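You operate a simulated robot arm through the tools that you are given. There is no shell and no other tool. Be economical: measure what you need, move in short steps, check, and stop when the job is done.

The job below is to be done with a simulated robot arm. You get a single attempt, and the scene is never put back.

## Task
Clamp the block with the blue end in the flat vice, brush the spatter off, then loosen the vice.
Fine: the wire brush with the teal back goes back to its spot; the block stays on the vice's bed; leave the stop and the other blocks.
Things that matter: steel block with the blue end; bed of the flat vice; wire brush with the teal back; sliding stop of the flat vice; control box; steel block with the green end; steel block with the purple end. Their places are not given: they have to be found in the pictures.

Only the result counts: the job must be done as asked and must still hold three seconds after the hand-in. Knocking over, shifting, dropping, spilling or breaking anything else fails it.

## Robot
A 7-joint arm with a two-finger parallel gripper, fixed in place. Base frame: the origin is at the foot of the arm, x ahead of it, y to its left, z up; the work surface is at about z = 868. Readings come in mm, degrees, newtons and seconds.
With the tool pointing down near the work surface it reaches from about 300 to 700 mm from the base axis. Its first joint turns from -66.0 to 66.0 degrees. Payload 1.57 kg.
The TCP is the grasp point between the finger pads, 30 mm short of the fingertips. In the tool frame z runs along the fingers and y along their closing line. Largest opening 110 mm; finger width 24, thickness 12; the body of the gripper, 48 by 112 mm, starts 78 mm behind the TCP.
Orientation is that of the tool frame in the base frame, as a unit quaternion [x, y, z, w]. With the fingers straight down and closing along the base's y, the tool's x points along the base's -x, its y along +y and its z along -z.

## Interface
- The arm moves only by the tool play_rows. Its argument "moves" is text: rows parted by semicolons, each of 7 numbers parted by spaces: the gripper command, from -1 (shut) to 1 (fully open), values between in proportion, then the shift along the tool's x, y, z in units of 300 mm (1.0 is 300 mm), then the turn, a rotation vector about the tool's x, y, z in units of 90 degrees (1.0 is 90 degrees). In form: fingers x y z ax ay az; .... A call has 1 to 20 rows; each row is the pose to reach, as a shift and turn from the pose commanded when the call began, along the tool's axes at that moment. A call with a number of a shift or a turn outside -1 to 1 is refused whole. A row lasts 0.2 s, in which the tool goes at most 50 mm and 8.6 degrees; a call with a longer step from one row to the next is refused whole, and so is a gripper value outside its range. A pose out of reach is approached as far as the arm can. The call stops where the force on the tool passes 40 N (or 10 N more than at its start, if that is more) or the arm is blocked; 0.2 s more then pass. The fingers move at their own pace (about 108 mm/s each) and stop on an object; they squeeze with about 32 N. The grip force told is the motor's: it shows also when the fingers shut on nothing. Time passes only in rows, and 0.2 s behind the last, so rows that repeat a pose let the fingers close. The reply holds the time, the measured pose of the TCP, the force on the tool along the base axes, the opening and the grip force, in the units named above and with some noise.
- Cameras (640 x 400 px; columns grow to the right, rows downward): "scene" is fixed at [169, -391.4, 1407.3]; the picture's right is [0.76, -0.65, 0.00], its down [-0.36, -0.41, -0.84] and it looks along [0.55, 0.64, -0.55] (base axes); focal length 360 px, centre (320, 200). "wrist" rides on the gripper at [70, 16, -141] in the tool frame; the picture's right is [-0.23, 0.97, 0.00], its down [-0.86, -0.20, -0.48] and it looks along [-0.47, -0.11, 0.88] (tool axes); focal length 222 px, centre (320, 200).
- grab_frame(camera): a new picture of that camera. It takes no simulated time.
- locate(camera, pixels): there is no depth. For up to 12 entries [column, row, z] of the newest picture of that camera ("zoom" is the newest enlarged one), the place [x, y] in the base frame at which the ray of that pixel passes the height z, good to about 2 mm. It takes no simulated time.
- zoom(camera, box): a new picture of the part [left, top, right, bottom] of that camera's present view, enlarged. It takes no simulated time.
- job_done(): hands the job in; it is judged then, once.

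Work in short steps. Measure before you move; look again where a grasp or a placing could have gone wrong, and mend it. You have 80 turns and 54 pictures in all, those below and enlarged ones among them. Open the gripper and draw the arm clear of the work before you hand the job in, unless the task says otherwise; then end with one line.

The tools are called after "Call:" by a JSON object that holds its "op" and its "data". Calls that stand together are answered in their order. play_rows: Moves the arm, as the interface text tells. Its arguments: {"type":"object","properties":{"moves":{"type":"string"}},"required":["moves"]} The other tools are called the same way: grab_frame (camera) takes a picture; locate (camera, pixels) gives the place at which the rays of pixels pass given heights; zoom (camera, box) takes an enlarged picture of a part of a camera's view; job_done () hands the job in.

At the start:

```text
clock: 0.0
tcp_pos: [414.6, 131.9, 1175.3]
tool_rot: [0.0, 1.0, 0.0, 0.0]
ft_force: [-0.3, 0.2, -0.9]
opening: 110.0
grip_force: 0.1
```

scene: 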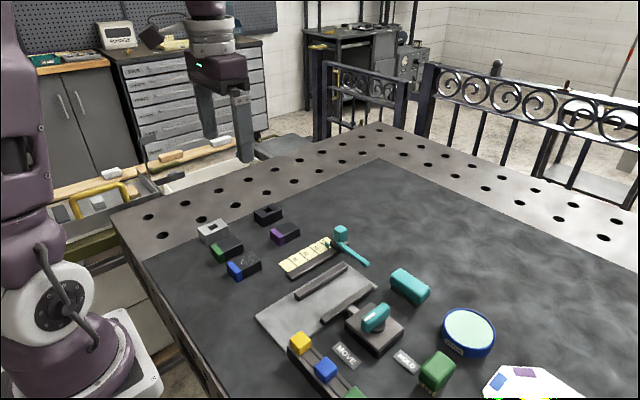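
wrist: 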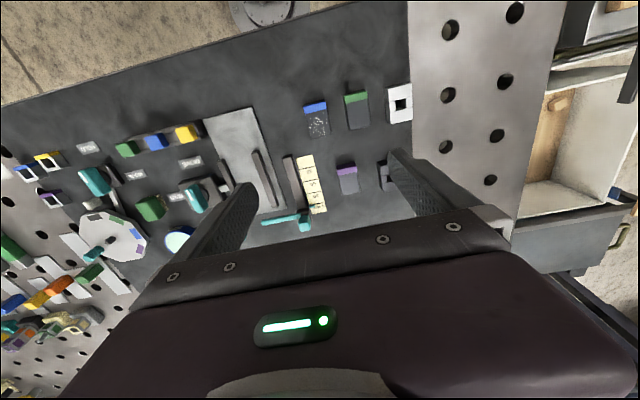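

The scene shows the blocks around (240,265), the vice bed at (315,305), and what look like control items near (375,325). I'll zoom in on each to understand the layout.

Call:
{"op": "zoom", "data": {"camera": "scene", "box": [180, 190, 340, 290]}}

Call:
{"op": "zoom", "data": {"camera": "scene", "box": [240, 220, 440, 345]}}

Call:
{"op": "zoom", "data": {"camera": "scene", "box": [260, 275, 460, 400]}}

Call:
{"op": "zoom", "data": {"camera": "wrist", "box": [60, 80, 260, 205]}}

Call:
{"op": "zoom", "data": {"camera": "wrist", "box": [220, 80, 420, 245]}}

```text
4.00 times, centred on (260, 240) of scene
```

zoom: 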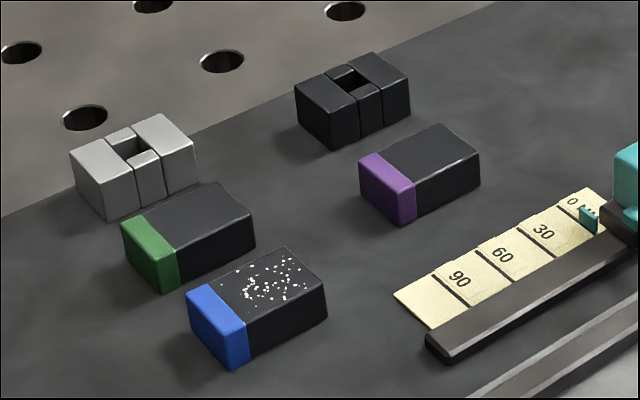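

```text
3.20 times, centred on (340, 282) of scene
```

zoom: 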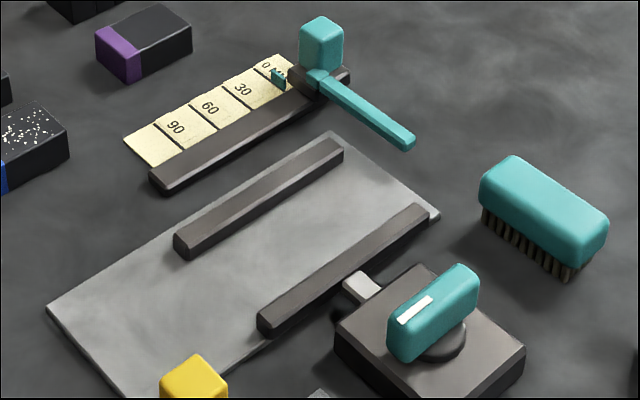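

```text
3.20 times, centred on (360, 338) of scene
```

zoom: 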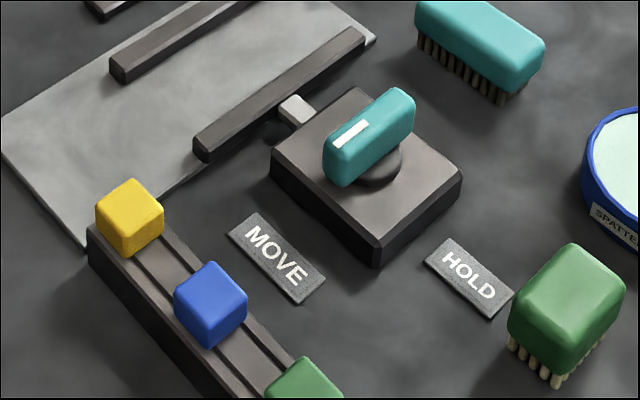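

```text
3.20 times, centred on (160, 142) of wrist
```

zoom: 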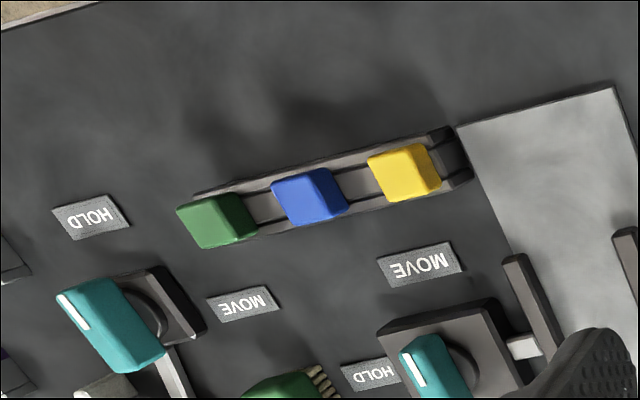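

```text
2.42 times, centred on (320, 162) of wrist
```

zoom: 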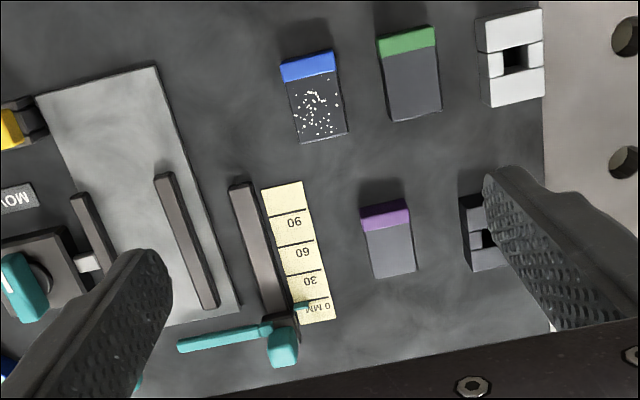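

I'll locate key points in the scene picture: bed corners, jaws, knob, brush, blue block, stop and plates.

Call:
{"op": "grab_frame", "data": {"camera": "scene"}}

Call:
{"op": "locate", "data": {"camera": "scene", "pixels": [[254, 316, 870], [377, 288, 870], [342, 262, 890], [295, 296, 890], [375, 318, 910], [410, 284, 900], [245, 266, 895], [340, 233, 900], [345, 355, 870], [406, 362, 870], [325, 368, 890], [437, 370, 900]]}}

```text
46 pictures are left
```

scene: 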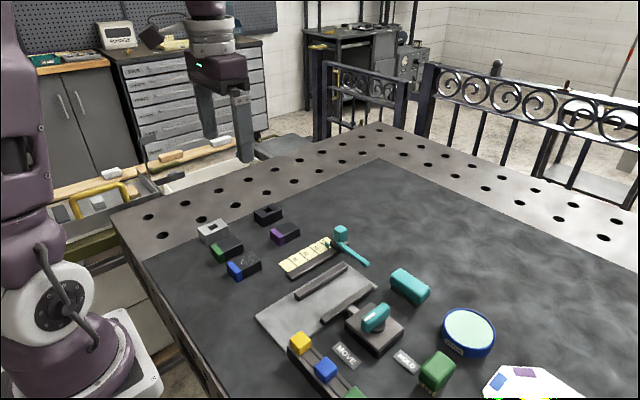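

```text
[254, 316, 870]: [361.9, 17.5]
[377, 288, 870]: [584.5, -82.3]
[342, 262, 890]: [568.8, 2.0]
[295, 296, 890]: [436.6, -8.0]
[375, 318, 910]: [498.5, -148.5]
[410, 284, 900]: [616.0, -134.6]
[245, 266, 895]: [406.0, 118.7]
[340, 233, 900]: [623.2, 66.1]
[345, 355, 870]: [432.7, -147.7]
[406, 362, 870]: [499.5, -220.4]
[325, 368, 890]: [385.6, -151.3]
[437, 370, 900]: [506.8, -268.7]
```

Bed spans roughly x 360–585, y around -40. I'll slide the hand toward y≈-60 at height for a clearer wrist view.

Call:
{"op": "play_rows", "data": {"moves": "1 0.01 -0.13 0 0 0 0; 1 0.02 -0.26 0 0 0 0; 1 0.03 -0.39 0 0 0 0; 1 0.04 -0.52 0 0 0 0; 1 0.05 -0.62 0 0 0 0; 1 0.05 -0.62 0 0 0 0"}}

Call:
{"op": "grab_frame", "data": {"camera": "wrist"}}

```text
clock: 1.4
tcp_pos: [400.7, -52.1, 1173.8]
tool_rot: [0.0, 1.0, 0.0, 0.0]
ft_force: [0.2, 0.2, 0.4]
opening: 110.0
grip_force: 0.1
```

```text
45 pictures are left
```

wrist: 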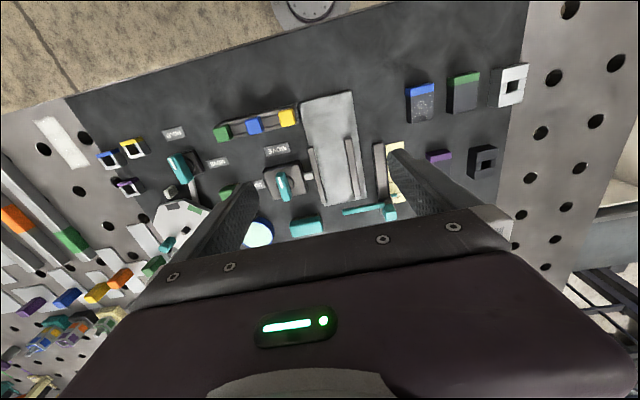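

Call:
{"op": "zoom", "data": {"camera": "wrist", "box": [200, 80, 420, 240]}}

Call:
{"op": "zoom", "data": {"camera": "wrist", "box": [60, 90, 280, 250]}}

```text
2.50 times, centred on (310, 160) of wrist
```

zoom: 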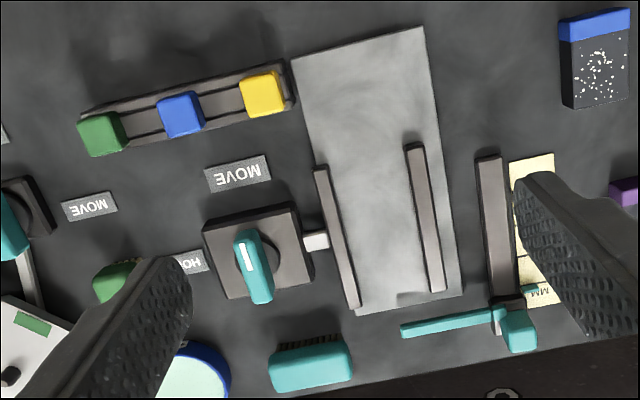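

```text
2.50 times, centred on (170, 170) of wrist
```

zoom: 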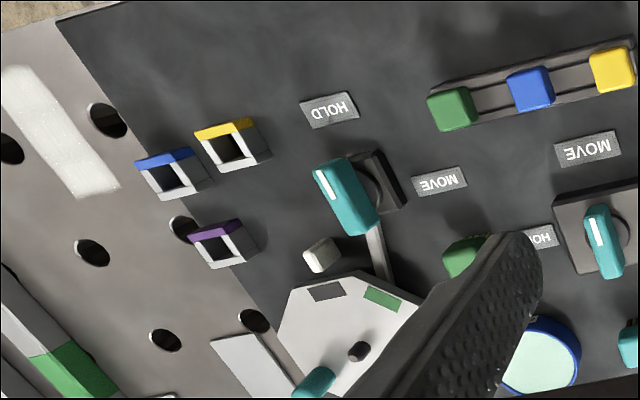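

The knob's white mark points to MOVE (toward -x); HOLD lies toward -y. I'll re-zoom and measure the vice.

Call:
{"op": "zoom", "data": {"camera": "wrist", "box": [260, 85, 440, 225]}}

```text
2.86 times, centred on (350, 155) of wrist
```

zoom: 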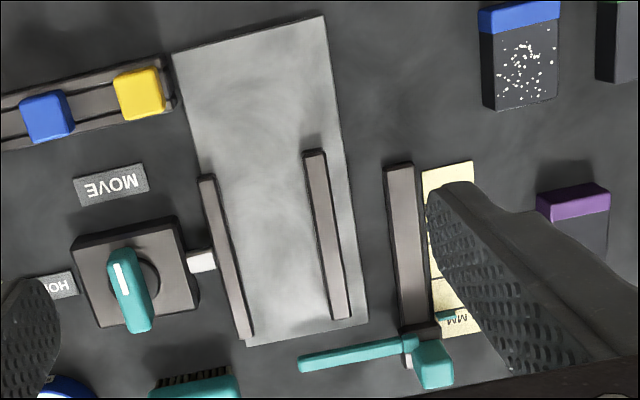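

Call:
{"op": "locate", "data": {"camera": "zoom", "pixels": [[173, 52, 870], [323, 16, 870], [368, 322, 870], [247, 346, 870], [304, 152, 885], [330, 319, 885], [215, 177, 885], [252, 336, 885], [325, 150, 885], [351, 315, 885], [300, 365, 885], [410, 345, 885]]}}

Call:
{"op": "locate", "data": {"camera": "zoom", "pixels": [[478, 10, 895], [560, 3, 895], [557, 97, 895], [494, 110, 895], [483, 34, 895], [75, 248, 890], [178, 220, 890], [200, 300, 890], [98, 325, 890], [110, 185, 870], [118, 255, 920], [142, 330, 920]]}}

```text
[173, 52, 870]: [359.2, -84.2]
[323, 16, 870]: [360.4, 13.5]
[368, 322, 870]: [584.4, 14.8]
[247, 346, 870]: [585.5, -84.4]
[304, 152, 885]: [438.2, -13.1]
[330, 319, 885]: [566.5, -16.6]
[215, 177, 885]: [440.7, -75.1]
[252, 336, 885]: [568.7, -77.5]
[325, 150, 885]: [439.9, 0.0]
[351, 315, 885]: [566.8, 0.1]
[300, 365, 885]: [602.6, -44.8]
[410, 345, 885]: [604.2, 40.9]
```

```text
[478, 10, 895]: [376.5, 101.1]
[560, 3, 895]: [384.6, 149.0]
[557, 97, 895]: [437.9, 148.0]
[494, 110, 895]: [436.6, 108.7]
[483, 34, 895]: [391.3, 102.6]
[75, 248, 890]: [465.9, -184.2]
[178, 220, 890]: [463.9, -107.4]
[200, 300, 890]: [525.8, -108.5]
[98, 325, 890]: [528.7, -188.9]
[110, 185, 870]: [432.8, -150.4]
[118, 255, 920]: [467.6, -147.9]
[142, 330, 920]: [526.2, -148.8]
```

Bed is axis-aligned (x 360–585, y -84..14), jaws x 440–567, gap y≈-75..-15. Now I go above the blue block near (408,122), turning the hand 90° so it closes along x.

Call:
{"op": "play_rows", "data": {"moves": "1 0 0.06 0 0 0 -0.09; 1 0 0.12 0 0 0 -0.18; 1 0 0.18 0.05 0 0 -0.27; 1 0 0.24 0.1 0 0 -0.36; 1 0 0.30 0.15 0 0 -0.45; 1 0 0.36 0.2 0 0 -0.54; 1 0 0.42 0.25 0 0 -0.63; 1 0 0.48 0.3 0 0 -0.72; 1 0 0.54 0.35 0 0 -0.81; 1 -0.02 0.58 0.4 0 0 -0.9; 1 -0.02 0.58 0.45 0 0 -0.99; 1 -0.02 0.58 0.45 0 0 -1; 1 -0.02 0.58 0.45 0 0 -1"}}

Call:
{"op": "grab_frame", "data": {"camera": "wrist"}}

```text
clock: 4.2
tcp_pos: [403.7, 120.7, 1040.4]
tool_rot: [0.708, -0.706, 0.0, 0.0]
ft_force: [-1.7, 0.7, -0.1]
opening: 110.0
grip_force: 0.0
```

```text
41 pictures are left
```

wrist: 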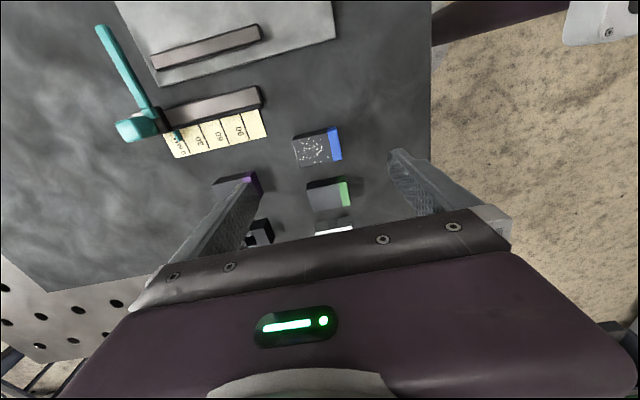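

The blue block is at about (317,147) between the fingers. Zoom to measure it and its neighbours.

Call:
{"op": "zoom", "data": {"camera": "wrist", "box": [260, 110, 380, 190]}}

Call:
{"op": "zoom", "data": {"camera": "scene", "box": [200, 235, 280, 285]}}

```text
5.00 times, centred on (320, 150) of wrist
```

zoom: 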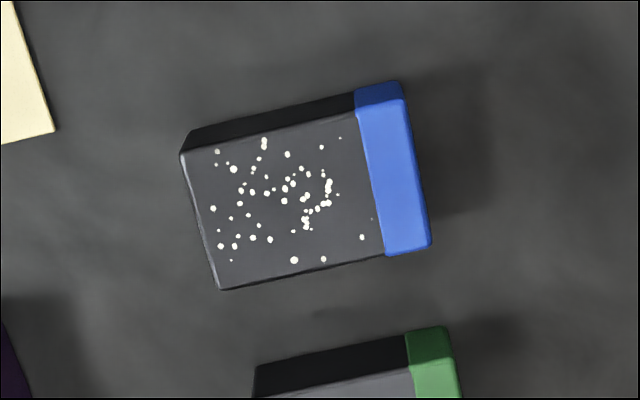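

```text
8.00 times, centred on (240, 260) of scene
```

zoom: 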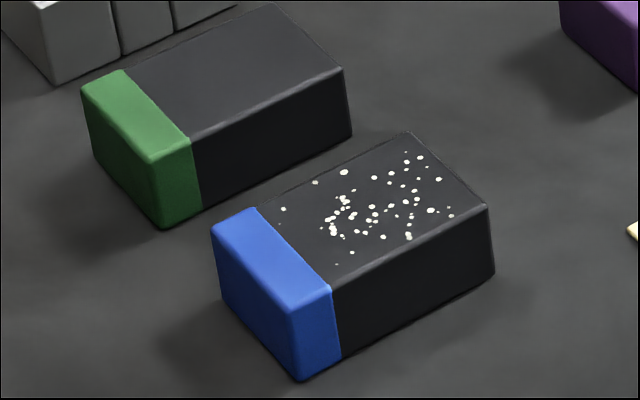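

Call:
{"op": "locate", "data": {"camera": "zoom", "pixels": [[302, 382, 868], [293, 310, 890], [293, 310, 895], [293, 310, 900], [487, 205, 895], [408, 132, 895], [212, 228, 895], [496, 277, 868], [193, 228, 868]]}}

Call:
{"op": "zoom", "data": {"camera": "wrist", "box": [260, 110, 380, 190]}}

Call:
{"op": "locate", "data": {"camera": "zoom", "pixels": [[181, 154, 895], [221, 290, 895], [431, 246, 895], [400, 100, 895], [385, 256, 895], [402, 82, 868], [186, 133, 868], [255, 370, 868], [408, 335, 868]]}}

```text
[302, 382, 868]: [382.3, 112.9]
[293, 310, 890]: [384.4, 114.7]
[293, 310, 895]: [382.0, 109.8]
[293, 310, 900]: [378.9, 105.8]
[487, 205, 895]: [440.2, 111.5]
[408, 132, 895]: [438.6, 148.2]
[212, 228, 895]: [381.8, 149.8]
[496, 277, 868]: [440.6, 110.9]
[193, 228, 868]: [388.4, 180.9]
```

```text
5.00 times, centred on (320, 150) of wrist
```

zoom: 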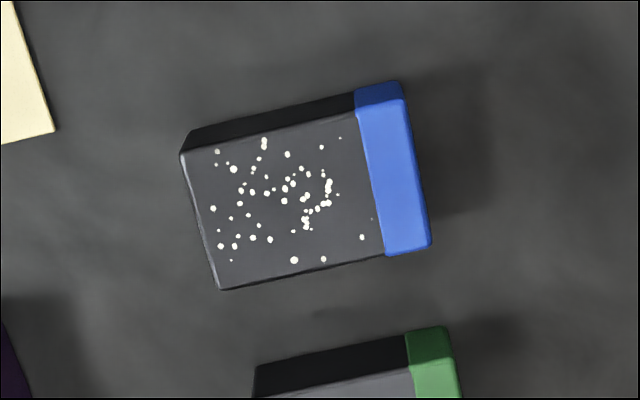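

```text
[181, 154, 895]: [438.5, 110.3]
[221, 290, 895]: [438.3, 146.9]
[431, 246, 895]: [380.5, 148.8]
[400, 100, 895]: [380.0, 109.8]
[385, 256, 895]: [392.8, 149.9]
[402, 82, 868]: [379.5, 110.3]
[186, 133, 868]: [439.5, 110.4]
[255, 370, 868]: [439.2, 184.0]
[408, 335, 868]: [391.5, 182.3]
```

Block: x 380–440, y 110–149, z 868–895, axis-aligned; centre (410,129.5). I descend to TCP z≈906 with open fingers straddling it in x.

Call:
{"op": "play_rows", "data": {"moves": "1 -0.032 -0.015 0.12 0 0 0; 1 -0.032 -0.015 0.24 0 0 0; 1 -0.032 -0.015 0.34 0 0 0; 1 -0.032 -0.015 0.4 0 0 0; 1 -0.032 -0.015 0.43 0 0 0; 1 -0.032 -0.015 0.447 0 0 0; 1 -0.032 -0.015 0.447 0 0 0"}}

Call:
{"op": "grab_frame", "data": {"camera": "wrist"}}

```text
clock: 5.8
tcp_pos: [409.7, 129.7, 907.6]
tool_rot: [-0.707, 0.707, 0.0, 0.001]
ft_force: [-0.2, 0.1, -0.5]
opening: 110.0
grip_force: 0.0
```

```text
37 pictures are left
```

wrist: 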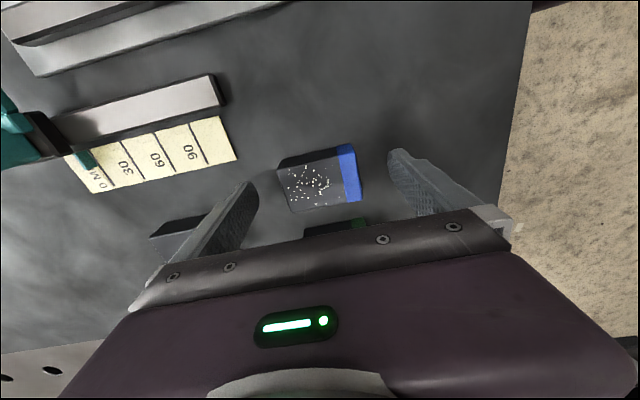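

Block sits between the fingers at (318,180), centred. Closing, with repeated rows.

Call:
{"op": "play_rows", "data": {"moves": "-1 0 0 0 0 0 0; -1 0 0 0 0 0 0; -1 0 0 0 0 0 0; -1 0 0 0 0 0 0; -1 0 0 0 0 0 0"}}

```text
clock: 7.0
tcp_pos: [410.2, 129.4, 908.5]
tool_rot: [-0.707, 0.708, 0.001, 0.0]
ft_force: [-0.4, 0.2, -0.3]
opening: 59.7
grip_force: 31.5
```

Gripped (opening 59.7 = block length). Lift 110 mm and carry to above the vice's jaws at about (503,-39).

Call:
{"op": "play_rows", "data": {"moves": "-1 0 0 -0.08 0 0 0; -1 0 0 -0.2 0 0 0; -1 0 0 -0.33 0 0 0; -1 0.08 -0.05 -0.4 0 0 0; -1 0.18 -0.1 -0.4 0 0 0; -1 0.28 -0.15 -0.4 0 0 0; -1 0.38 -0.2 -0.4 0 0 0; -1 0.48 -0.26 -0.4 0 0 0; -1 0.56 -0.31 -0.4 0 0 0; -1 0.56 -0.31 -0.4 0 0 0; -1 0.56 -0.31 -0.4 0 0 0"}}

Call:
{"op": "zoom", "data": {"camera": "wrist", "box": [220, 60, 420, 240]}}

Call:
{"op": "zoom", "data": {"camera": "scene", "box": [250, 225, 410, 350]}}

```text
clock: 9.4
tcp_pos: [503.6, -38.7, 1028.2]
tool_rot: [0.707, -0.707, 0.0, 0.0]
ft_force: [-0.4, -1.2, -5.5]
opening: 59.6
grip_force: 32.4
```

```text
2.22 times, centred on (320, 150) of wrist
```

zoom: 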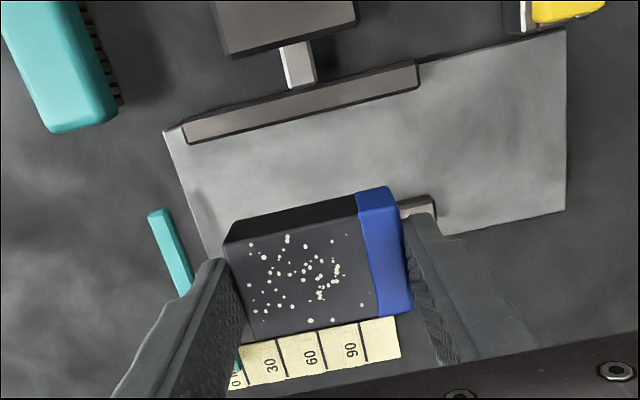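

```text
3.20 times, centred on (330, 288) of scene
```

zoom: 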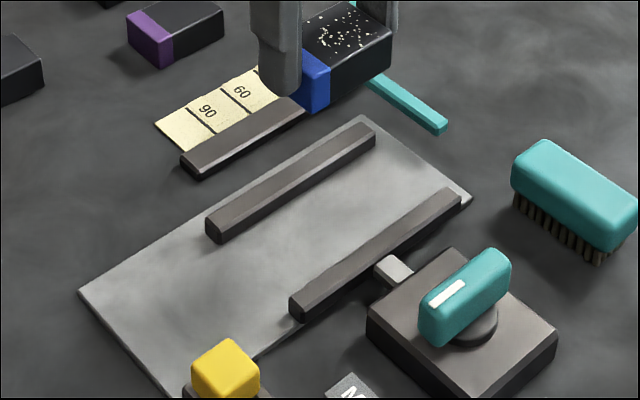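

Call:
{"op": "locate", "data": {"camera": "zoom", "pixels": [[216, 244, 870], [216, 244, 874], [216, 226, 885], [216, 226, 890], [374, 147, 870], [374, 131, 885], [300, 303, 885], [290, 300, 885], [448, 188, 885], [461, 197, 885], [78, 292, 872], [443, 125, 885]]}}

```text
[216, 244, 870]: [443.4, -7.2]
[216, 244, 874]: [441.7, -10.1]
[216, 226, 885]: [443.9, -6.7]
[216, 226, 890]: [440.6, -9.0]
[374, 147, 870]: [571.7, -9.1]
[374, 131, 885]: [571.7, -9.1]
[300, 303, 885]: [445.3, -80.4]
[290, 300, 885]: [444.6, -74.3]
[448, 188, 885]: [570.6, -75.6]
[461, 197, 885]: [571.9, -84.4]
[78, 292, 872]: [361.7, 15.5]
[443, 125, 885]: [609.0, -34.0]
```

Estimates: bed top ≈878, jaw tops ≈896, gap y≈-74..-16, jaws x≈437–563. I shift to (500,-41) and lower until about 10 mm above the bed.

Call:
{"op": "play_rows", "data": {"moves": "-1 0.009 0.01 0 0 0 0; -1 0.009 0.01 0.1 0 0 0; -1 0.009 0.01 0.2 0 0 0; -1 0.009 0.01 0.27 0 0 0; -1 0.009 0.01 0.31 0 0 0; -1 0.009 0.01 0.32 0 0 0; -1 0.009 0.01 0.32 0 0 0"}}

Call:
{"op": "zoom", "data": {"camera": "wrist", "box": [220, 60, 420, 240]}}

Call:
{"op": "zoom", "data": {"camera": "scene", "box": [270, 225, 410, 330]}}

```text
clock: 11.0
tcp_pos: [500.8, -41.1, 931.7]
tool_rot: [-0.706, 0.708, 0.0, 0.001]
ft_force: [-0.1, 0.8, -5.4]
opening: 59.8
grip_force: 32.1
```

```text
2.22 times, centred on (320, 150) of wrist
```

zoom: 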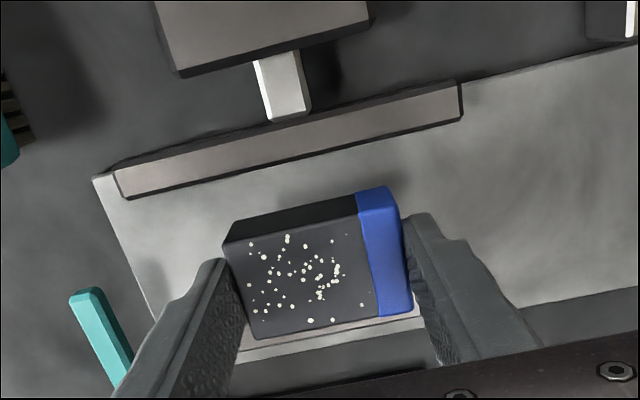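

```text
3.81 times, centred on (340, 278) of scene
```

zoom: 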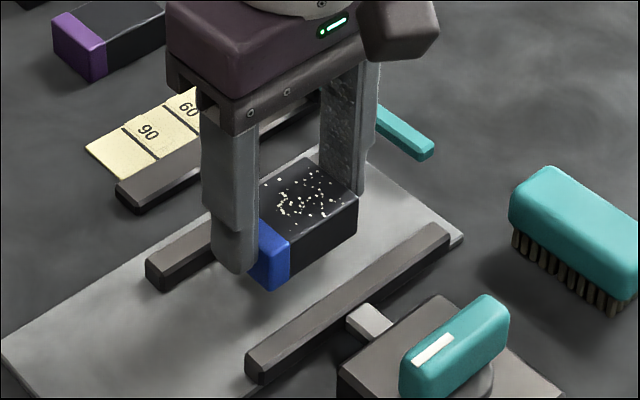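

I check where the block's +y edge lies relative to the fixed jaw in this wrist view.

Call:
{"op": "zoom", "data": {"camera": "wrist", "box": [270, 130, 370, 230]}}

```text
4.00 times, centred on (320, 180) of wrist
```

zoom: 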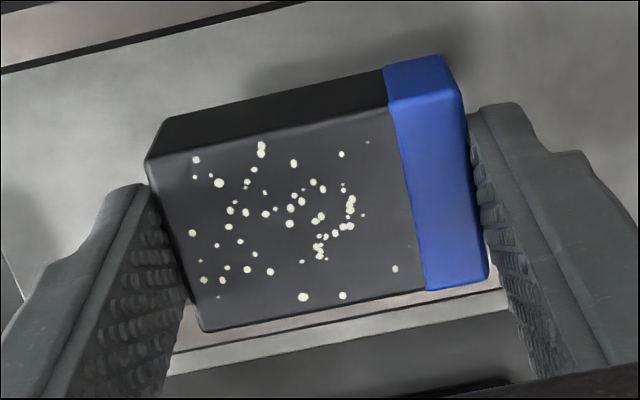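

Call:
{"op": "locate", "data": {"camera": "zoom", "pixels": [[340, 336, 896], [340, 336, 890], [340, 350, 878], [150, 36, 878], [150, 28, 896], [202, 330, 920], [488, 278, 920]]}}

```text
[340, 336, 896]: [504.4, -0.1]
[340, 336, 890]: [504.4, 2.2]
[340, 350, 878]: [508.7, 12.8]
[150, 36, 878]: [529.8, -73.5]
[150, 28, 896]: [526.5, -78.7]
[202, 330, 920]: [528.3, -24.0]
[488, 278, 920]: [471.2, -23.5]
```

Block's +y face (y≈-22) clears the fixed jaw (inner ≈-15). Lower in small steps until contact.

Call:
{"op": "play_rows", "data": {"moves": "-1 0 0 0.01 0 0 0; -1 0 0 0.02 0 0 0; -1 0 0 0.03 0 0 0; -1 0 0 0.036 0 0 0; -1 0 0 0.036 0 0 0"}}

```text
clock: 12.2
tcp_pos: [501.0, -41.4, 918.8]
tool_rot: [-0.707, 0.708, 0.0, -0.001]
ft_force: [-1.5, -0.1, -3.7]
opening: 59.6
grip_force: 31.8
```

Call:
{"op": "play_rows", "data": {"moves": "-1 0 0 0.003 0 0 0; -1 0 0 0.006 0 0 0; -1 0 0 0.006 0 0 0"}}

```text
clock: 13.0
tcp_pos: [498.1, -41.0, 916.6]
tool_rot: [0.707, -0.707, 0.0, 0.0]
ft_force: [0.1, -0.3, -4.7]
opening: 59.8
grip_force: 32.6
```

Call:
{"op": "play_rows", "data": {"moves": "-1 0 0 0.004 0 0 0; -1 0 0 0.008 0 0 0; -1 0 0 0.008 0 0 0"}}

Call:
{"op": "zoom", "data": {"camera": "scene", "box": [290, 245, 370, 305]}}

```text
clock: 13.8
tcp_pos: [499.8, -40.7, 915.6]
tool_rot: [-0.707, 0.708, -0.001, 0.0]
ft_force: [0.5, -1.2, -4.9]
opening: 59.6
grip_force: 31.9
```

```text
6.67 times, centred on (330, 275) of scene
```

zoom: 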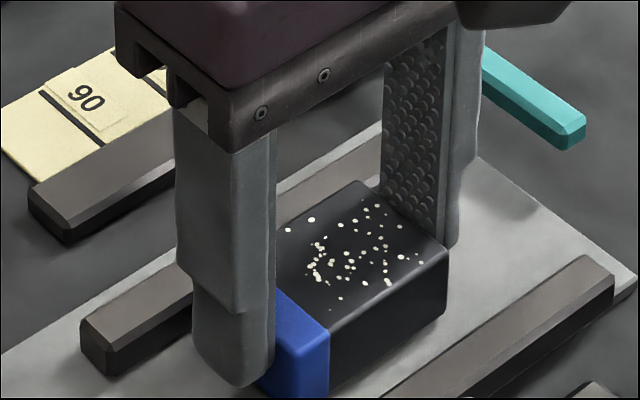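

Weight is still carried by the gripper, so not down yet; continue slowly.

Call:
{"op": "play_rows", "data": {"moves": "-1 0 0 0.004 0 0 0; -1 0 0 0.008 0 0 0; -1 0 0 0.008 0 0 0"}}

```text
clock: 14.6
tcp_pos: [499.4, -40.7, 914.7]
tool_rot: [-0.707, 0.707, 0.0, -0.001]
ft_force: [-1.0, 0.1, 3.8]
opening: 59.7
grip_force: 32.3
```

Force turned to +3.8 N: the block is on the bed. Release and rise.

Call:
{"op": "play_rows", "data": {"moves": "0 0 0 0 0 0 0; 0.5 0 0 0 0 0 0; 0.5 0 0 0 0 0 0; 0.5 0 0 -0.05 0 0 0; 0.5 0 0 -0.15 0 0 0; 0.5 0 0 -0.3 0 0 0; 0.5 0 0 -0.3 0 0 0"}}

Call:
{"op": "zoom", "data": {"camera": "wrist", "box": [220, 60, 420, 240]}}

```text
clock: 16.2
tcp_pos: [502.0, -39.7, 1004.8]
tool_rot: [0.707, -0.707, 0.0, 0.0]
ft_force: [0.3, -0.2, 0.5]
opening: 82.7
grip_force: 0.1
```

```text
2.22 times, centred on (320, 150) of wrist
```

zoom: 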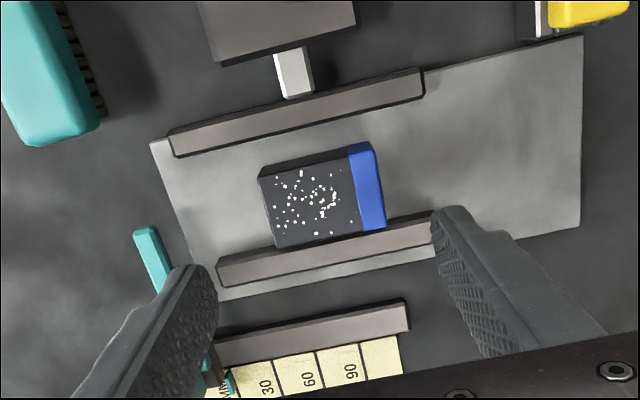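

The block sits between the jaws, clear of both. Next: over the knob at about (497,-148), turning the hand back to close along y.

Call:
{"op": "play_rows", "data": {"moves": "0.5 0 0 -0.13 0 0 0; 0.5 0.03 0.01 -0.13 0 0 0.09; 0.5 0.06 0.01 -0.13 0 0 0.18; 0.5 0.1 0.01 -0.13 0 0 0.27; 0.5 0.13 0.01 -0.13 0 0 0.36; 0.5 0.17 0.01 -0.13 0 0 0.45; 0.5 0.2 0.01 -0.13 0 0 0.54; 0.5 0.24 0.01 -0.13 0 0 0.63; 0.5 0.28 0.01 -0.13 0 0 0.72; 0.5 0.32 0.01 -0.13 0 0 0.81; 0.5 0.357 0.01 -0.13 0 0 0.9; 0.5 0.357 0.01 -0.13 0 0 0.99; 0.5 0.357 0.01 -0.13 0 0 1; 0.5 0.357 0.01 -0.13 0 0 1"}}

Call:
{"op": "zoom", "data": {"camera": "wrist", "box": [260, 100, 380, 200]}}

Call:
{"op": "locate", "data": {"camera": "zoom", "pixels": [[320, 200, 920], [320, 200, 870]]}}

Call:
{"op": "zoom", "data": {"camera": "scene", "box": [330, 285, 430, 365]}}

```text
clock: 19.2
tcp_pos: [497.7, -148.8, 1041.4]
tool_rot: [0.001, 1.0, -0.001, 0.0]
ft_force: [-0.2, -0.2, 0.1]
opening: 82.6
grip_force: 0.1
```

```text
4.00 times, centred on (320, 150) of wrist
```

zoom: 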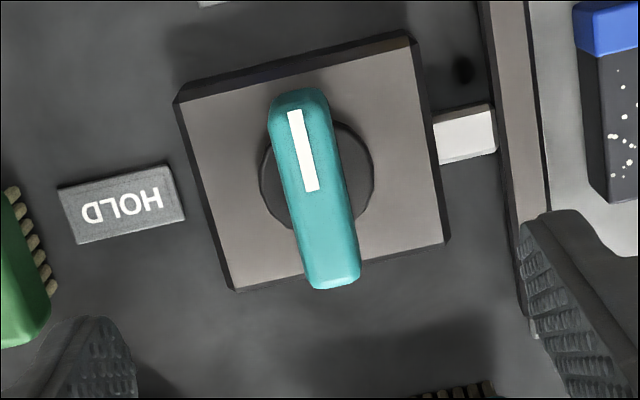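

```text
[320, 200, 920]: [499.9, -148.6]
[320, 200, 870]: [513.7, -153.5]
```

```text
5.00 times, centred on (380, 325) of scene
```

zoom: 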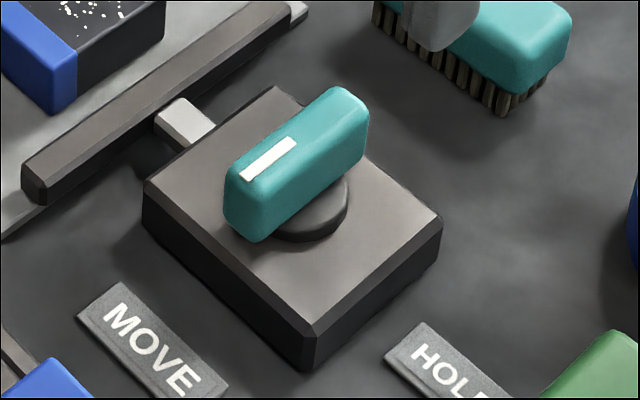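

Call:
{"op": "locate", "data": {"camera": "zoom", "pixels": [[303, 370, 868], [303, 338, 888], [303, 338, 892], [240, 240, 895], [240, 240, 900], [238, 190, 920], [238, 190, 926], [365, 108, 920], [365, 108, 926]]}}

Call:
{"op": "zoom", "data": {"camera": "wrist", "box": [260, 100, 380, 200]}}

Call:
{"op": "locate", "data": {"camera": "zoom", "pixels": [[300, 92, 920], [336, 287, 920], [270, 110, 920], [305, 280, 920], [328, 105, 920], [360, 275, 920], [317, 177, 893], [235, 291, 868], [235, 285, 890], [445, 240, 890], [410, 38, 890], [178, 100, 890]]}}

```text
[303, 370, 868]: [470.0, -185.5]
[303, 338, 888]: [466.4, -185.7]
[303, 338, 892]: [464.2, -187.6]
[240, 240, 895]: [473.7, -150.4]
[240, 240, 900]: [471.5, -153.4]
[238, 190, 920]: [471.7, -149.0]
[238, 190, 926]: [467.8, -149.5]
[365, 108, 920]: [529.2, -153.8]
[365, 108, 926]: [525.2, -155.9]
```

```text
4.00 times, centred on (320, 150) of wrist
```

zoom: 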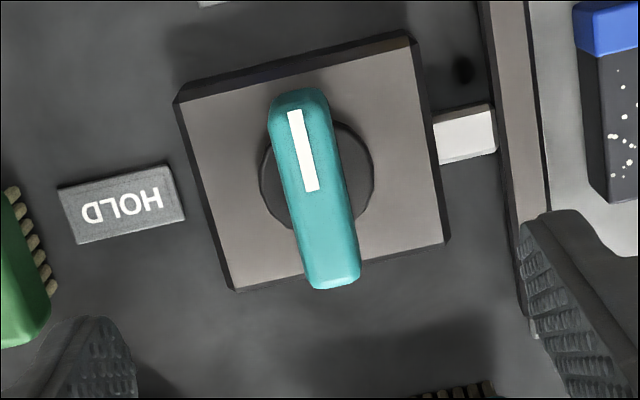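

```text
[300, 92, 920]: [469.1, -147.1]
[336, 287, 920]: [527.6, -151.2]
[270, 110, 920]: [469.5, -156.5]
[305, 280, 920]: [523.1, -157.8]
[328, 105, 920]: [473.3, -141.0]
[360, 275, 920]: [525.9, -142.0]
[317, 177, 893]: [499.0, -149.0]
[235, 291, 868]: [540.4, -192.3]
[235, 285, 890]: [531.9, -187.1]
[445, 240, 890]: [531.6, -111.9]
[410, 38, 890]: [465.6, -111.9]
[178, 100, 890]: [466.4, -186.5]
```

Knob pivot ≈(498.5,-149), handle 16 mm wide, z≈897–925. I narrow the fingers to ~50 mm and lower to TCP z≈929.

Call:
{"op": "play_rows", "data": {"moves": "-0.1 -0.005 -0.002 0.1 0 0 0; -0.1 -0.005 -0.002 0.2 0 0 0; -0.1 -0.005 -0.002 0.3 0 0 0; -0.1 -0.005 -0.002 0.35 0 0 0; -0.1 -0.005 -0.002 0.376 0 0 0; -0.1 -0.005 -0.002 0.376 0 0 0"}}

Call:
{"op": "zoom", "data": {"camera": "scene", "box": [330, 265, 430, 345]}}

```text
clock: 20.6
tcp_pos: [498.1, -148.8, 928.5]
tool_rot: [0.0, 1.0, 0.0, 0.0]
ft_force: [0.1, 0.4, -0.3]
opening: 49.4
grip_force: 0.1
```

```text
5.00 times, centred on (380, 305) of scene
```

zoom: 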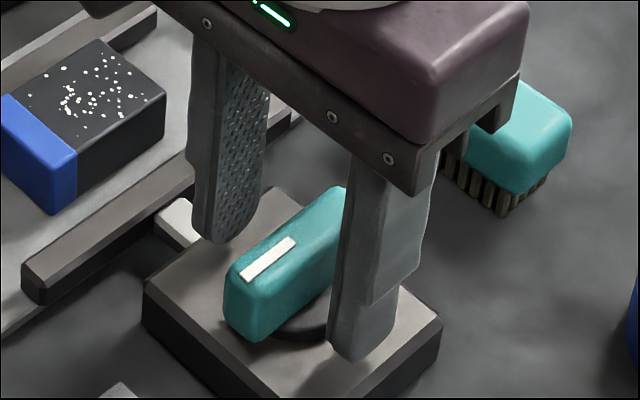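

Fingers straddle the handle. Close, then turn the knob base-CCW (az −) toward HOLD.

Call:
{"op": "play_rows", "data": {"moves": "-1 0 0 0 0 0 0; -1 0 0 0 0 0 0; -1 0 0 0 0 0 0; -1 0 0 0 0 0 0; -1 0 0 0 0 0 -0.08; -1 0 0 0 0 0 -0.16; -1 0 0 0 0 0 -0.16"}}

```text
clock: 22.2
tcp_pos: [498.5, -151.5, 928.5]
tool_rot: [-0.125, 0.992, -0.001, 0.0]
ft_force: [7.4, -31.1, -22.9]
opening: 17.6
grip_force: 32.4
```

Side force of -31 N in y shows the pivot is ~2.5 mm further toward -y than commanded. I shift the commanded pose to relieve it.

Call:
{"op": "play_rows", "data": {"moves": "-1 0.002 -0.008 0 0 0 0; -1 0.002 -0.008 0 0 0 0"}}

Call:
{"op": "zoom", "data": {"camera": "scene", "box": [330, 265, 430, 345]}}

```text
clock: 22.8
tcp_pos: [499.1, -150.3, 928.7]
tool_rot: [-0.125, 0.992, 0.002, 0.0]
ft_force: [3.4, -18.2, -21.3]
opening: 17.9
grip_force: 32.9
```

```text
5.00 times, centred on (380, 305) of scene
```

zoom: 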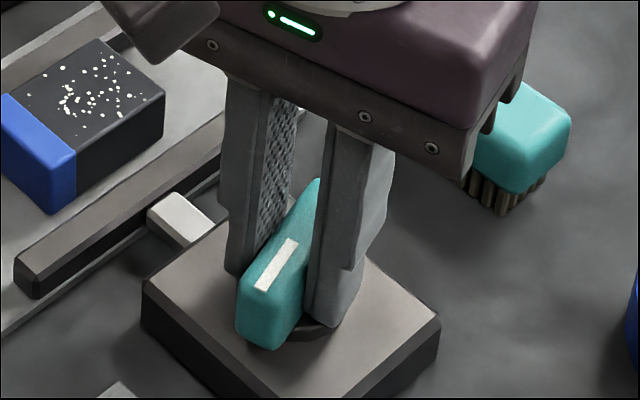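

The knob follows. Continue a bit more with a small extra correction.

Call:
{"op": "play_rows", "data": {"moves": "-1 0.002 -0.006 0.002 0 0 0; -1 0.002 -0.006 0.002 0 0 -0.07; -1 0.002 -0.006 0.002 0 0 -0.14; -1 0.002 -0.006 0.002 0 0 -0.21; -1 0.002 -0.006 0.002 0 0 -0.28; -1 0.002 -0.006 0.002 0 0 -0.28"}}

```text
clock: 24.2
tcp_pos: [499.2, -149.0, 928.4]
tool_rot: [-0.341, 0.94, 0.0, 0.0]
ft_force: [3.5, 18.5, -1.8]
opening: 17.9
grip_force: 32.6
```

Call:
{"op": "play_rows", "data": {"moves": "-1 -0.004 0.005 0 0 0 0; -1 -0.004 0.005 0 0 0 -0.08; -1 -0.004 0.005 0 0 0 -0.16; -1 -0.004 0.005 0 0 0 -0.24; -1 -0.004 0.005 0 0 0 -0.32; -1 -0.004 0.005 0 0 0 -0.32"}}

Call:
{"op": "zoom", "data": {"camera": "scene", "box": [290, 255, 430, 345]}}

```text
clock: 25.6
tcp_pos: [499.5, -151.6, 928.5]
tool_rot: [-0.562, 0.827, -0.001, 0.001]
ft_force: [13.3, 1.6, 16.9]
opening: 17.8
grip_force: 32.4
```

```text
4.44 times, centred on (360, 300) of scene
```

zoom: 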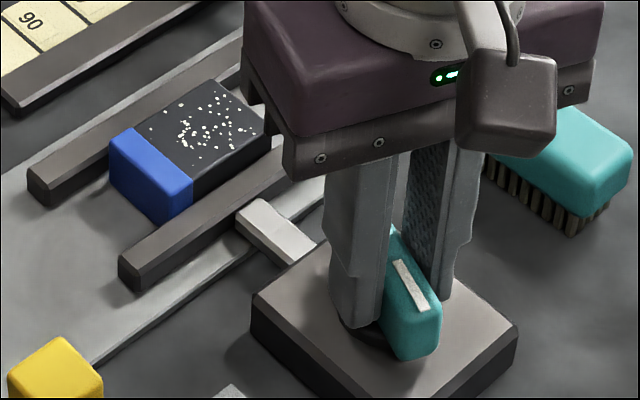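

The jaw is closing with the knob. Finish the last 22°.

Call:
{"op": "play_rows", "data": {"moves": "-1 0 0 0 0 0 -0.08; -1 0 0 0 0 0 -0.16; -1 0 0 0 0 0 -0.24; -1 0 0 0 0 0 -0.24; -1 0 0 0 0 0 -0.24"}}

Call:
{"op": "zoom", "data": {"camera": "scene", "box": [290, 255, 430, 345]}}

```text
clock: 26.8
tcp_pos: [500.8, -150.2, 929.4]
tool_rot: [0.708, -0.707, 0.002, -0.002]
ft_force: [24.3, -7.5, 27.5]
opening: 17.7
grip_force: 32.6
```

```text
4.44 times, centred on (360, 300) of scene
```

zoom: 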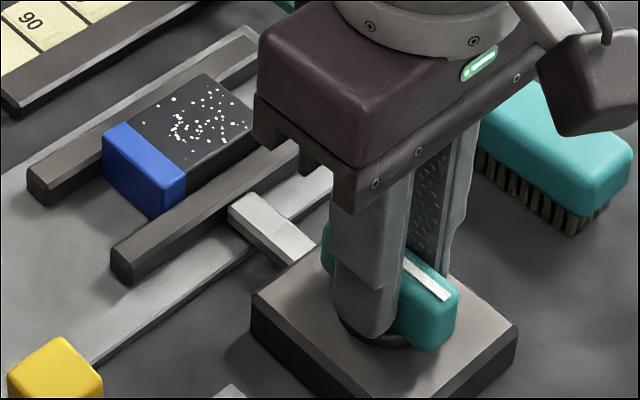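

The knob is at HOLD. Open slightly, rise, and look at the vice.

Call:
{"op": "play_rows", "data": {"moves": "-0.1 0 0 0 0 0 0; -0.1 0 0 0 0 0 0; -0.1 0 0 0 0 0 0; -0.1 0 0 -0.1 0 0 0; -0.1 0 0 -0.2 0 0 0; -0.1 0 0 -0.35 0 0 0; -0.1 0 0 -0.4 0 0 0; -0.1 0 0 -0.4 0 0 0"}}

Call:
{"op": "zoom", "data": {"camera": "scene", "box": [270, 245, 430, 355]}}

Call:
{"op": "grab_frame", "data": {"camera": "wrist"}}

```text
clock: 28.6
tcp_pos: [497.7, -151.4, 1048.7]
tool_rot: [-0.707, 0.707, 0.001, 0.0]
ft_force: [0.9, 0.2, -0.9]
opening: 49.6
grip_force: 0.0
```

```text
3.64 times, centred on (350, 300) of scene
```

zoom: 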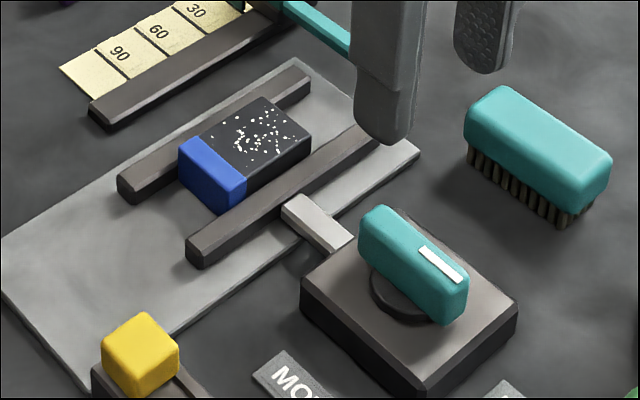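

```text
21 pictures are left
```

wrist: 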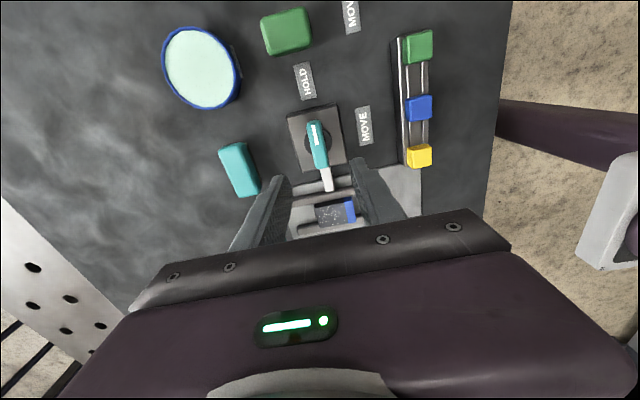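

The block is clamped; the knob mark points to HOLD. Now move over the brush near (613,-137) to measure it.

Call:
{"op": "play_rows", "data": {"moves": "0.3 -0.01 -0.13 0 0 0 0; 0.3 -0.03 -0.26 0 0 0 0; 0.3 -0.047 -0.377 0 0 0 0; 0.3 -0.047 -0.377 0 0 0 0; 0.3 -0.047 -0.377 0 0 0 0"}}

Call:
{"op": "locate", "data": {"camera": "zoom", "pixels": [[470, 166, 868], [560, 228, 868], [595, 200, 868], [465, 118, 900], [465, 118, 905], [575, 195, 900], [610, 150, 905], [497, 86, 905]]}}

Call:
{"op": "zoom", "data": {"camera": "wrist", "box": [260, 90, 380, 200]}}

```text
clock: 29.8
tcp_pos: [610.6, -136.7, 1048.5]
tool_rot: [-0.707, 0.708, 0.0, 0.0]
ft_force: [-0.3, 0.0, -0.6]
opening: 71.6
grip_force: 0.1
```

```text
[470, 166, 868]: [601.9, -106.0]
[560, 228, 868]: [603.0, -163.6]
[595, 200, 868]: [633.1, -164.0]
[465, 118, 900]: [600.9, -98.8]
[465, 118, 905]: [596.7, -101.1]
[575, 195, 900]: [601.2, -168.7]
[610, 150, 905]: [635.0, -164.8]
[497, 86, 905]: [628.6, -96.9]
```

```text
3.64 times, centred on (320, 145) of wrist
```

zoom: 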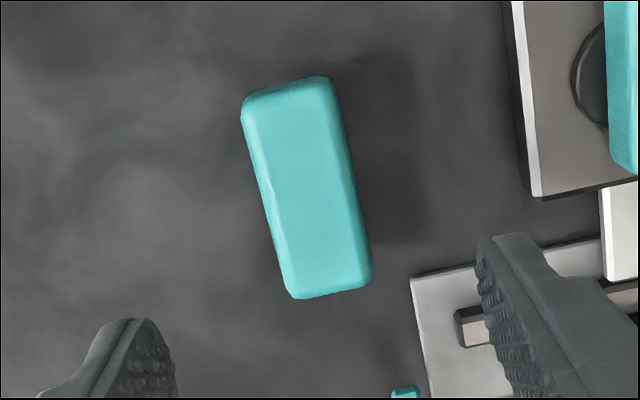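

Call:
{"op": "locate", "data": {"camera": "zoom", "pixels": [[241, 105, 905], [330, 82, 905], [372, 275, 905], [290, 296, 905], [241, 105, 890], [372, 275, 890], [306, 190, 905]]}}

```text
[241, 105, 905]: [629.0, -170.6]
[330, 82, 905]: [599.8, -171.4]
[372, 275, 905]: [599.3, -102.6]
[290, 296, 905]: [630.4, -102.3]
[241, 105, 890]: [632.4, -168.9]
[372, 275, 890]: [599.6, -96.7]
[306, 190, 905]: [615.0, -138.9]
```

Brush: centre (615,-137), 32 mm wide in x, 70 long in y, top ≈902. Descend to TCP z≈909 with fingers straddling it in x, then close.

Call:
{"op": "play_rows", "data": {"moves": "0.3 0 -0.0135 0.12 0 0 0; 0.3 0 -0.0135 0.24 0 0 0; 0.3 0 -0.0135 0.35 0 0 0; 0.3 0 -0.0135 0.42 0 0 0; 0.3 0 -0.0135 0.45 0 0 0; 0.3 0 -0.0135 0.464 0 0 0; 0.3 0 -0.0135 0.464 0 0 0; 0.3 0 -0.0135 0.464 0 0 0"}}

Call:
{"op": "zoom", "data": {"camera": "scene", "box": [350, 235, 470, 325]}}

```text
clock: 31.6
tcp_pos: [615.0, -136.2, 908.9]
tool_rot: [-0.707, 0.707, 0.0, 0.0]
ft_force: [0.2, -0.1, 0.3]
opening: 71.4
grip_force: 0.2
```

```text
4.44 times, centred on (410, 280) of scene
```

zoom: 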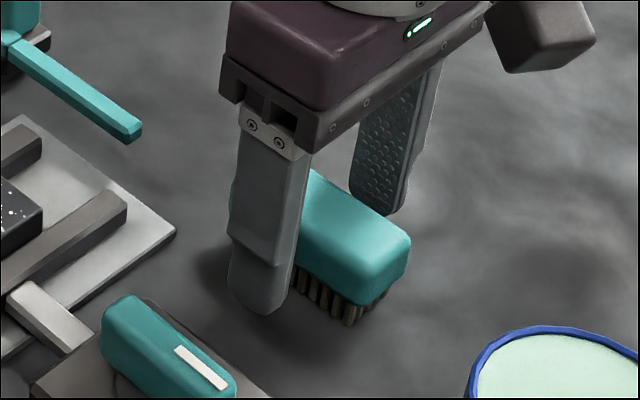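

Fingers straddle the brush. Close and then lift 60 mm.

Call:
{"op": "play_rows", "data": {"moves": "-1 0 0 0 0 0 0; -1 0 0 0 0 0 0; -1 0 0 0 0 0 0; -1 0 0 0 0 0 0"}}

Call:
{"op": "play_rows", "data": {"moves": "-1 0 0 -0.05 0 0 0; -1 0 0 -0.15 0 0 0; -1 0 0 -0.25 0 0 0; -1 0 0 -0.25 0 0 0"}}

Call:
{"op": "zoom", "data": {"camera": "scene", "box": [350, 215, 470, 305]}}

```text
clock: 32.6
tcp_pos: [614.3, -136.6, 908.8]
tool_rot: [0.707, -0.707, 0.0, 0.0]
ft_force: [1.0, 0.0, -0.3]
opening: 33.1
grip_force: 32.1
```

```text
clock: 33.6
tcp_pos: [615.3, -135.0, 985.4]
tool_rot: [-0.707, 0.708, 0.0, 0.0]
ft_force: [-0.8, 0.2, -1.4]
opening: 33.2
grip_force: 32.1
```

```text
4.44 times, centred on (410, 260) of scene
```

zoom: 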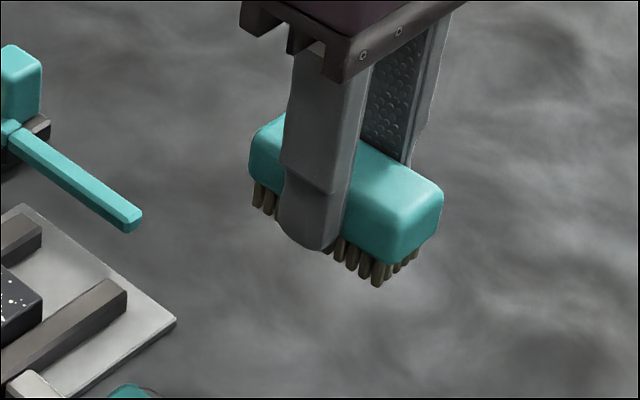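

Brush held; bristle tips ≈41 mm under the TCP. Block top ≈902, so contact at TCP ≈943. Move over the block (505,-36) and lower to ~948.

Call:
{"op": "play_rows", "data": {"moves": "-1 -0.08 0.08 0 0 0 0; -1 -0.16 0.16 0 0 0 0; -1 -0.24 0.24 0 0 0 0; -1 -0.3 0.33 0 0 0 0; -1 -0.335 0.367 0 0 0 0; -1 -0.335 0.367 0.07 0 0 0; -1 -0.335 0.367 0.12 0 0 0; -1 -0.335 0.367 0.12 0 0 0"}}

Call:
{"op": "zoom", "data": {"camera": "scene", "box": [280, 225, 400, 315]}}

```text
clock: 35.4
tcp_pos: [504.9, -36.0, 948.1]
tool_rot: [0.707, -0.707, 0.0, 0.0]
ft_force: [0.0, 0.2, -1.7]
opening: 32.9
grip_force: 31.3
```

```text
4.44 times, centred on (340, 270) of scene
```

zoom: 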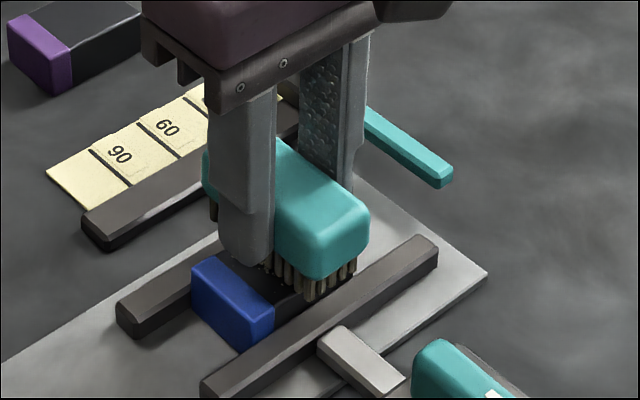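

Just above the block. Lower in 1 mm steps to light contact.

Call:
{"op": "play_rows", "data": {"moves": "-1 0 0 0.005 0 0 0; -1 0 0 0.01 0 0 0; -1 0 0 0.014 0 0 0; -1 0 0 0.014 0 0 0"}}

```text
clock: 36.4
tcp_pos: [504.9, -35.8, 943.5]
tool_rot: [0.707, -0.707, -0.001, 0.0]
ft_force: [0.1, 0.2, -0.4]
opening: 33.4
grip_force: 32.3
```

Call:
{"op": "play_rows", "data": {"moves": "-1 0 0 0.003 0 0 0; -1 0 0 0.006 0 0 0; -1 0 0 0.006 0 0 0"}}

```text
clock: 37.2
tcp_pos: [505.3, -36.3, 941.8]
tool_rot: [-0.707, 0.707, 0.0, 0.0]
ft_force: [-0.2, -1.4, -0.2]
opening: 33.1
grip_force: 32.2
```

Call:
{"op": "play_rows", "data": {"moves": "-1 0 0 0.003 0 0 0; -1 0 0 0.006 0 0 0; -1 0 0 0.006 0 0 0"}}

```text
clock: 38.0
tcp_pos: [505.4, -36.3, 940.5]
tool_rot: [-0.707, 0.708, -0.001, 0.001]
ft_force: [-2.5, 0.6, 23.8]
opening: 33.2
grip_force: 31.9
```

Contact at 24 N. Ease up slightly and stroke back and forth along x over the spatter (x ≈478–532).

Call:
{"op": "play_rows", "data": {"moves": "-1 0 0 -0.003 0 0 0; -1 0 -0.03 -0.003 0 0 0; -1 0 -0.06 -0.003 0 0 0; -1 0 -0.09 -0.003 0 0 0; -1 0 -0.06 -0.003 0 0 0; -1 0 -0.03 -0.003 0 0 0; -1 0 0 -0.003 0 0 0; -1 0 0.03 -0.003 0 0 0; -1 0 0.06 -0.003 0 0 0; -1 0 0.09 -0.003 0 0 0; -1 0 0.06 -0.003 0 0 0; -1 0 0.03 -0.003 0 0 0; -1 0 0 -0.003 0 0 0; -1 0 -0.03 -0.003 0 0 0; -1 0 -0.06 -0.003 0 0 0; -1 0 -0.09 -0.003 0 0 0; -1 0 -0.09 -0.003 0 0 0"}}

Call:
{"op": "zoom", "data": {"camera": "scene", "box": [280, 225, 400, 315]}}

```text
clock: 41.6
tcp_pos: [531.9, -36.7, 942.1]
tool_rot: [0.708, -0.706, 0.001, 0.0]
ft_force: [0.3, 0.8, -0.9]
opening: 33.1
grip_force: 32.8
```

```text
4.44 times, centred on (340, 270) of scene
```

zoom: 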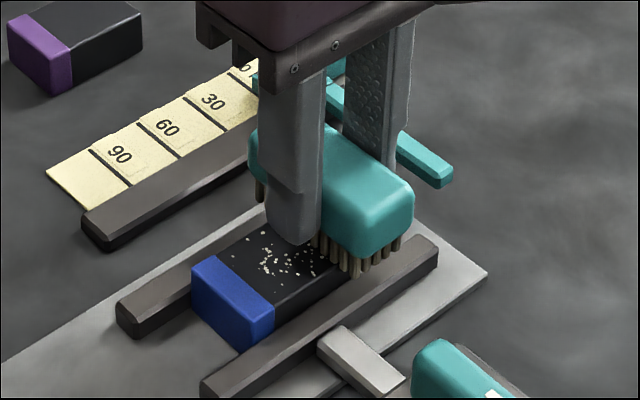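

Spatter remains and force is ~0, so the strokes were too light. Press 0.8 mm lower and stroke again.

Call:
{"op": "play_rows", "data": {"moves": "-1 0 0.03 0.0027 0 0 0; -1 0 0.06 0.0027 0 0 0; -1 0 0.09 0.0027 0 0 0; -1 0 0.12 0.0027 0 0 0; -1 0 0.15 0.0027 0 0 0; -1 0 0.18 0.0027 0 0 0; -1 0 0.18 0.0027 0 0 0"}}

Call:
{"op": "zoom", "data": {"camera": "wrist", "box": [240, 100, 400, 210]}}

```text
clock: 43.2
tcp_pos: [476.8, -35.9, 939.5]
tool_rot: [0.707, -0.707, -0.001, 0.0]
ft_force: [6.3, 0.0, 16.2]
opening: 33.3
grip_force: 32.2
```

```text
3.64 times, centred on (320, 155) of wrist
```

zoom: 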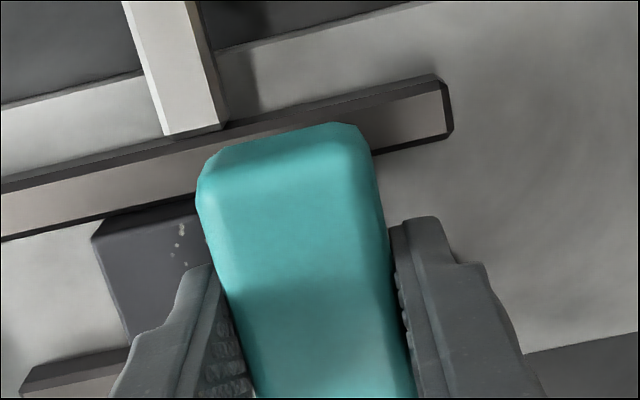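

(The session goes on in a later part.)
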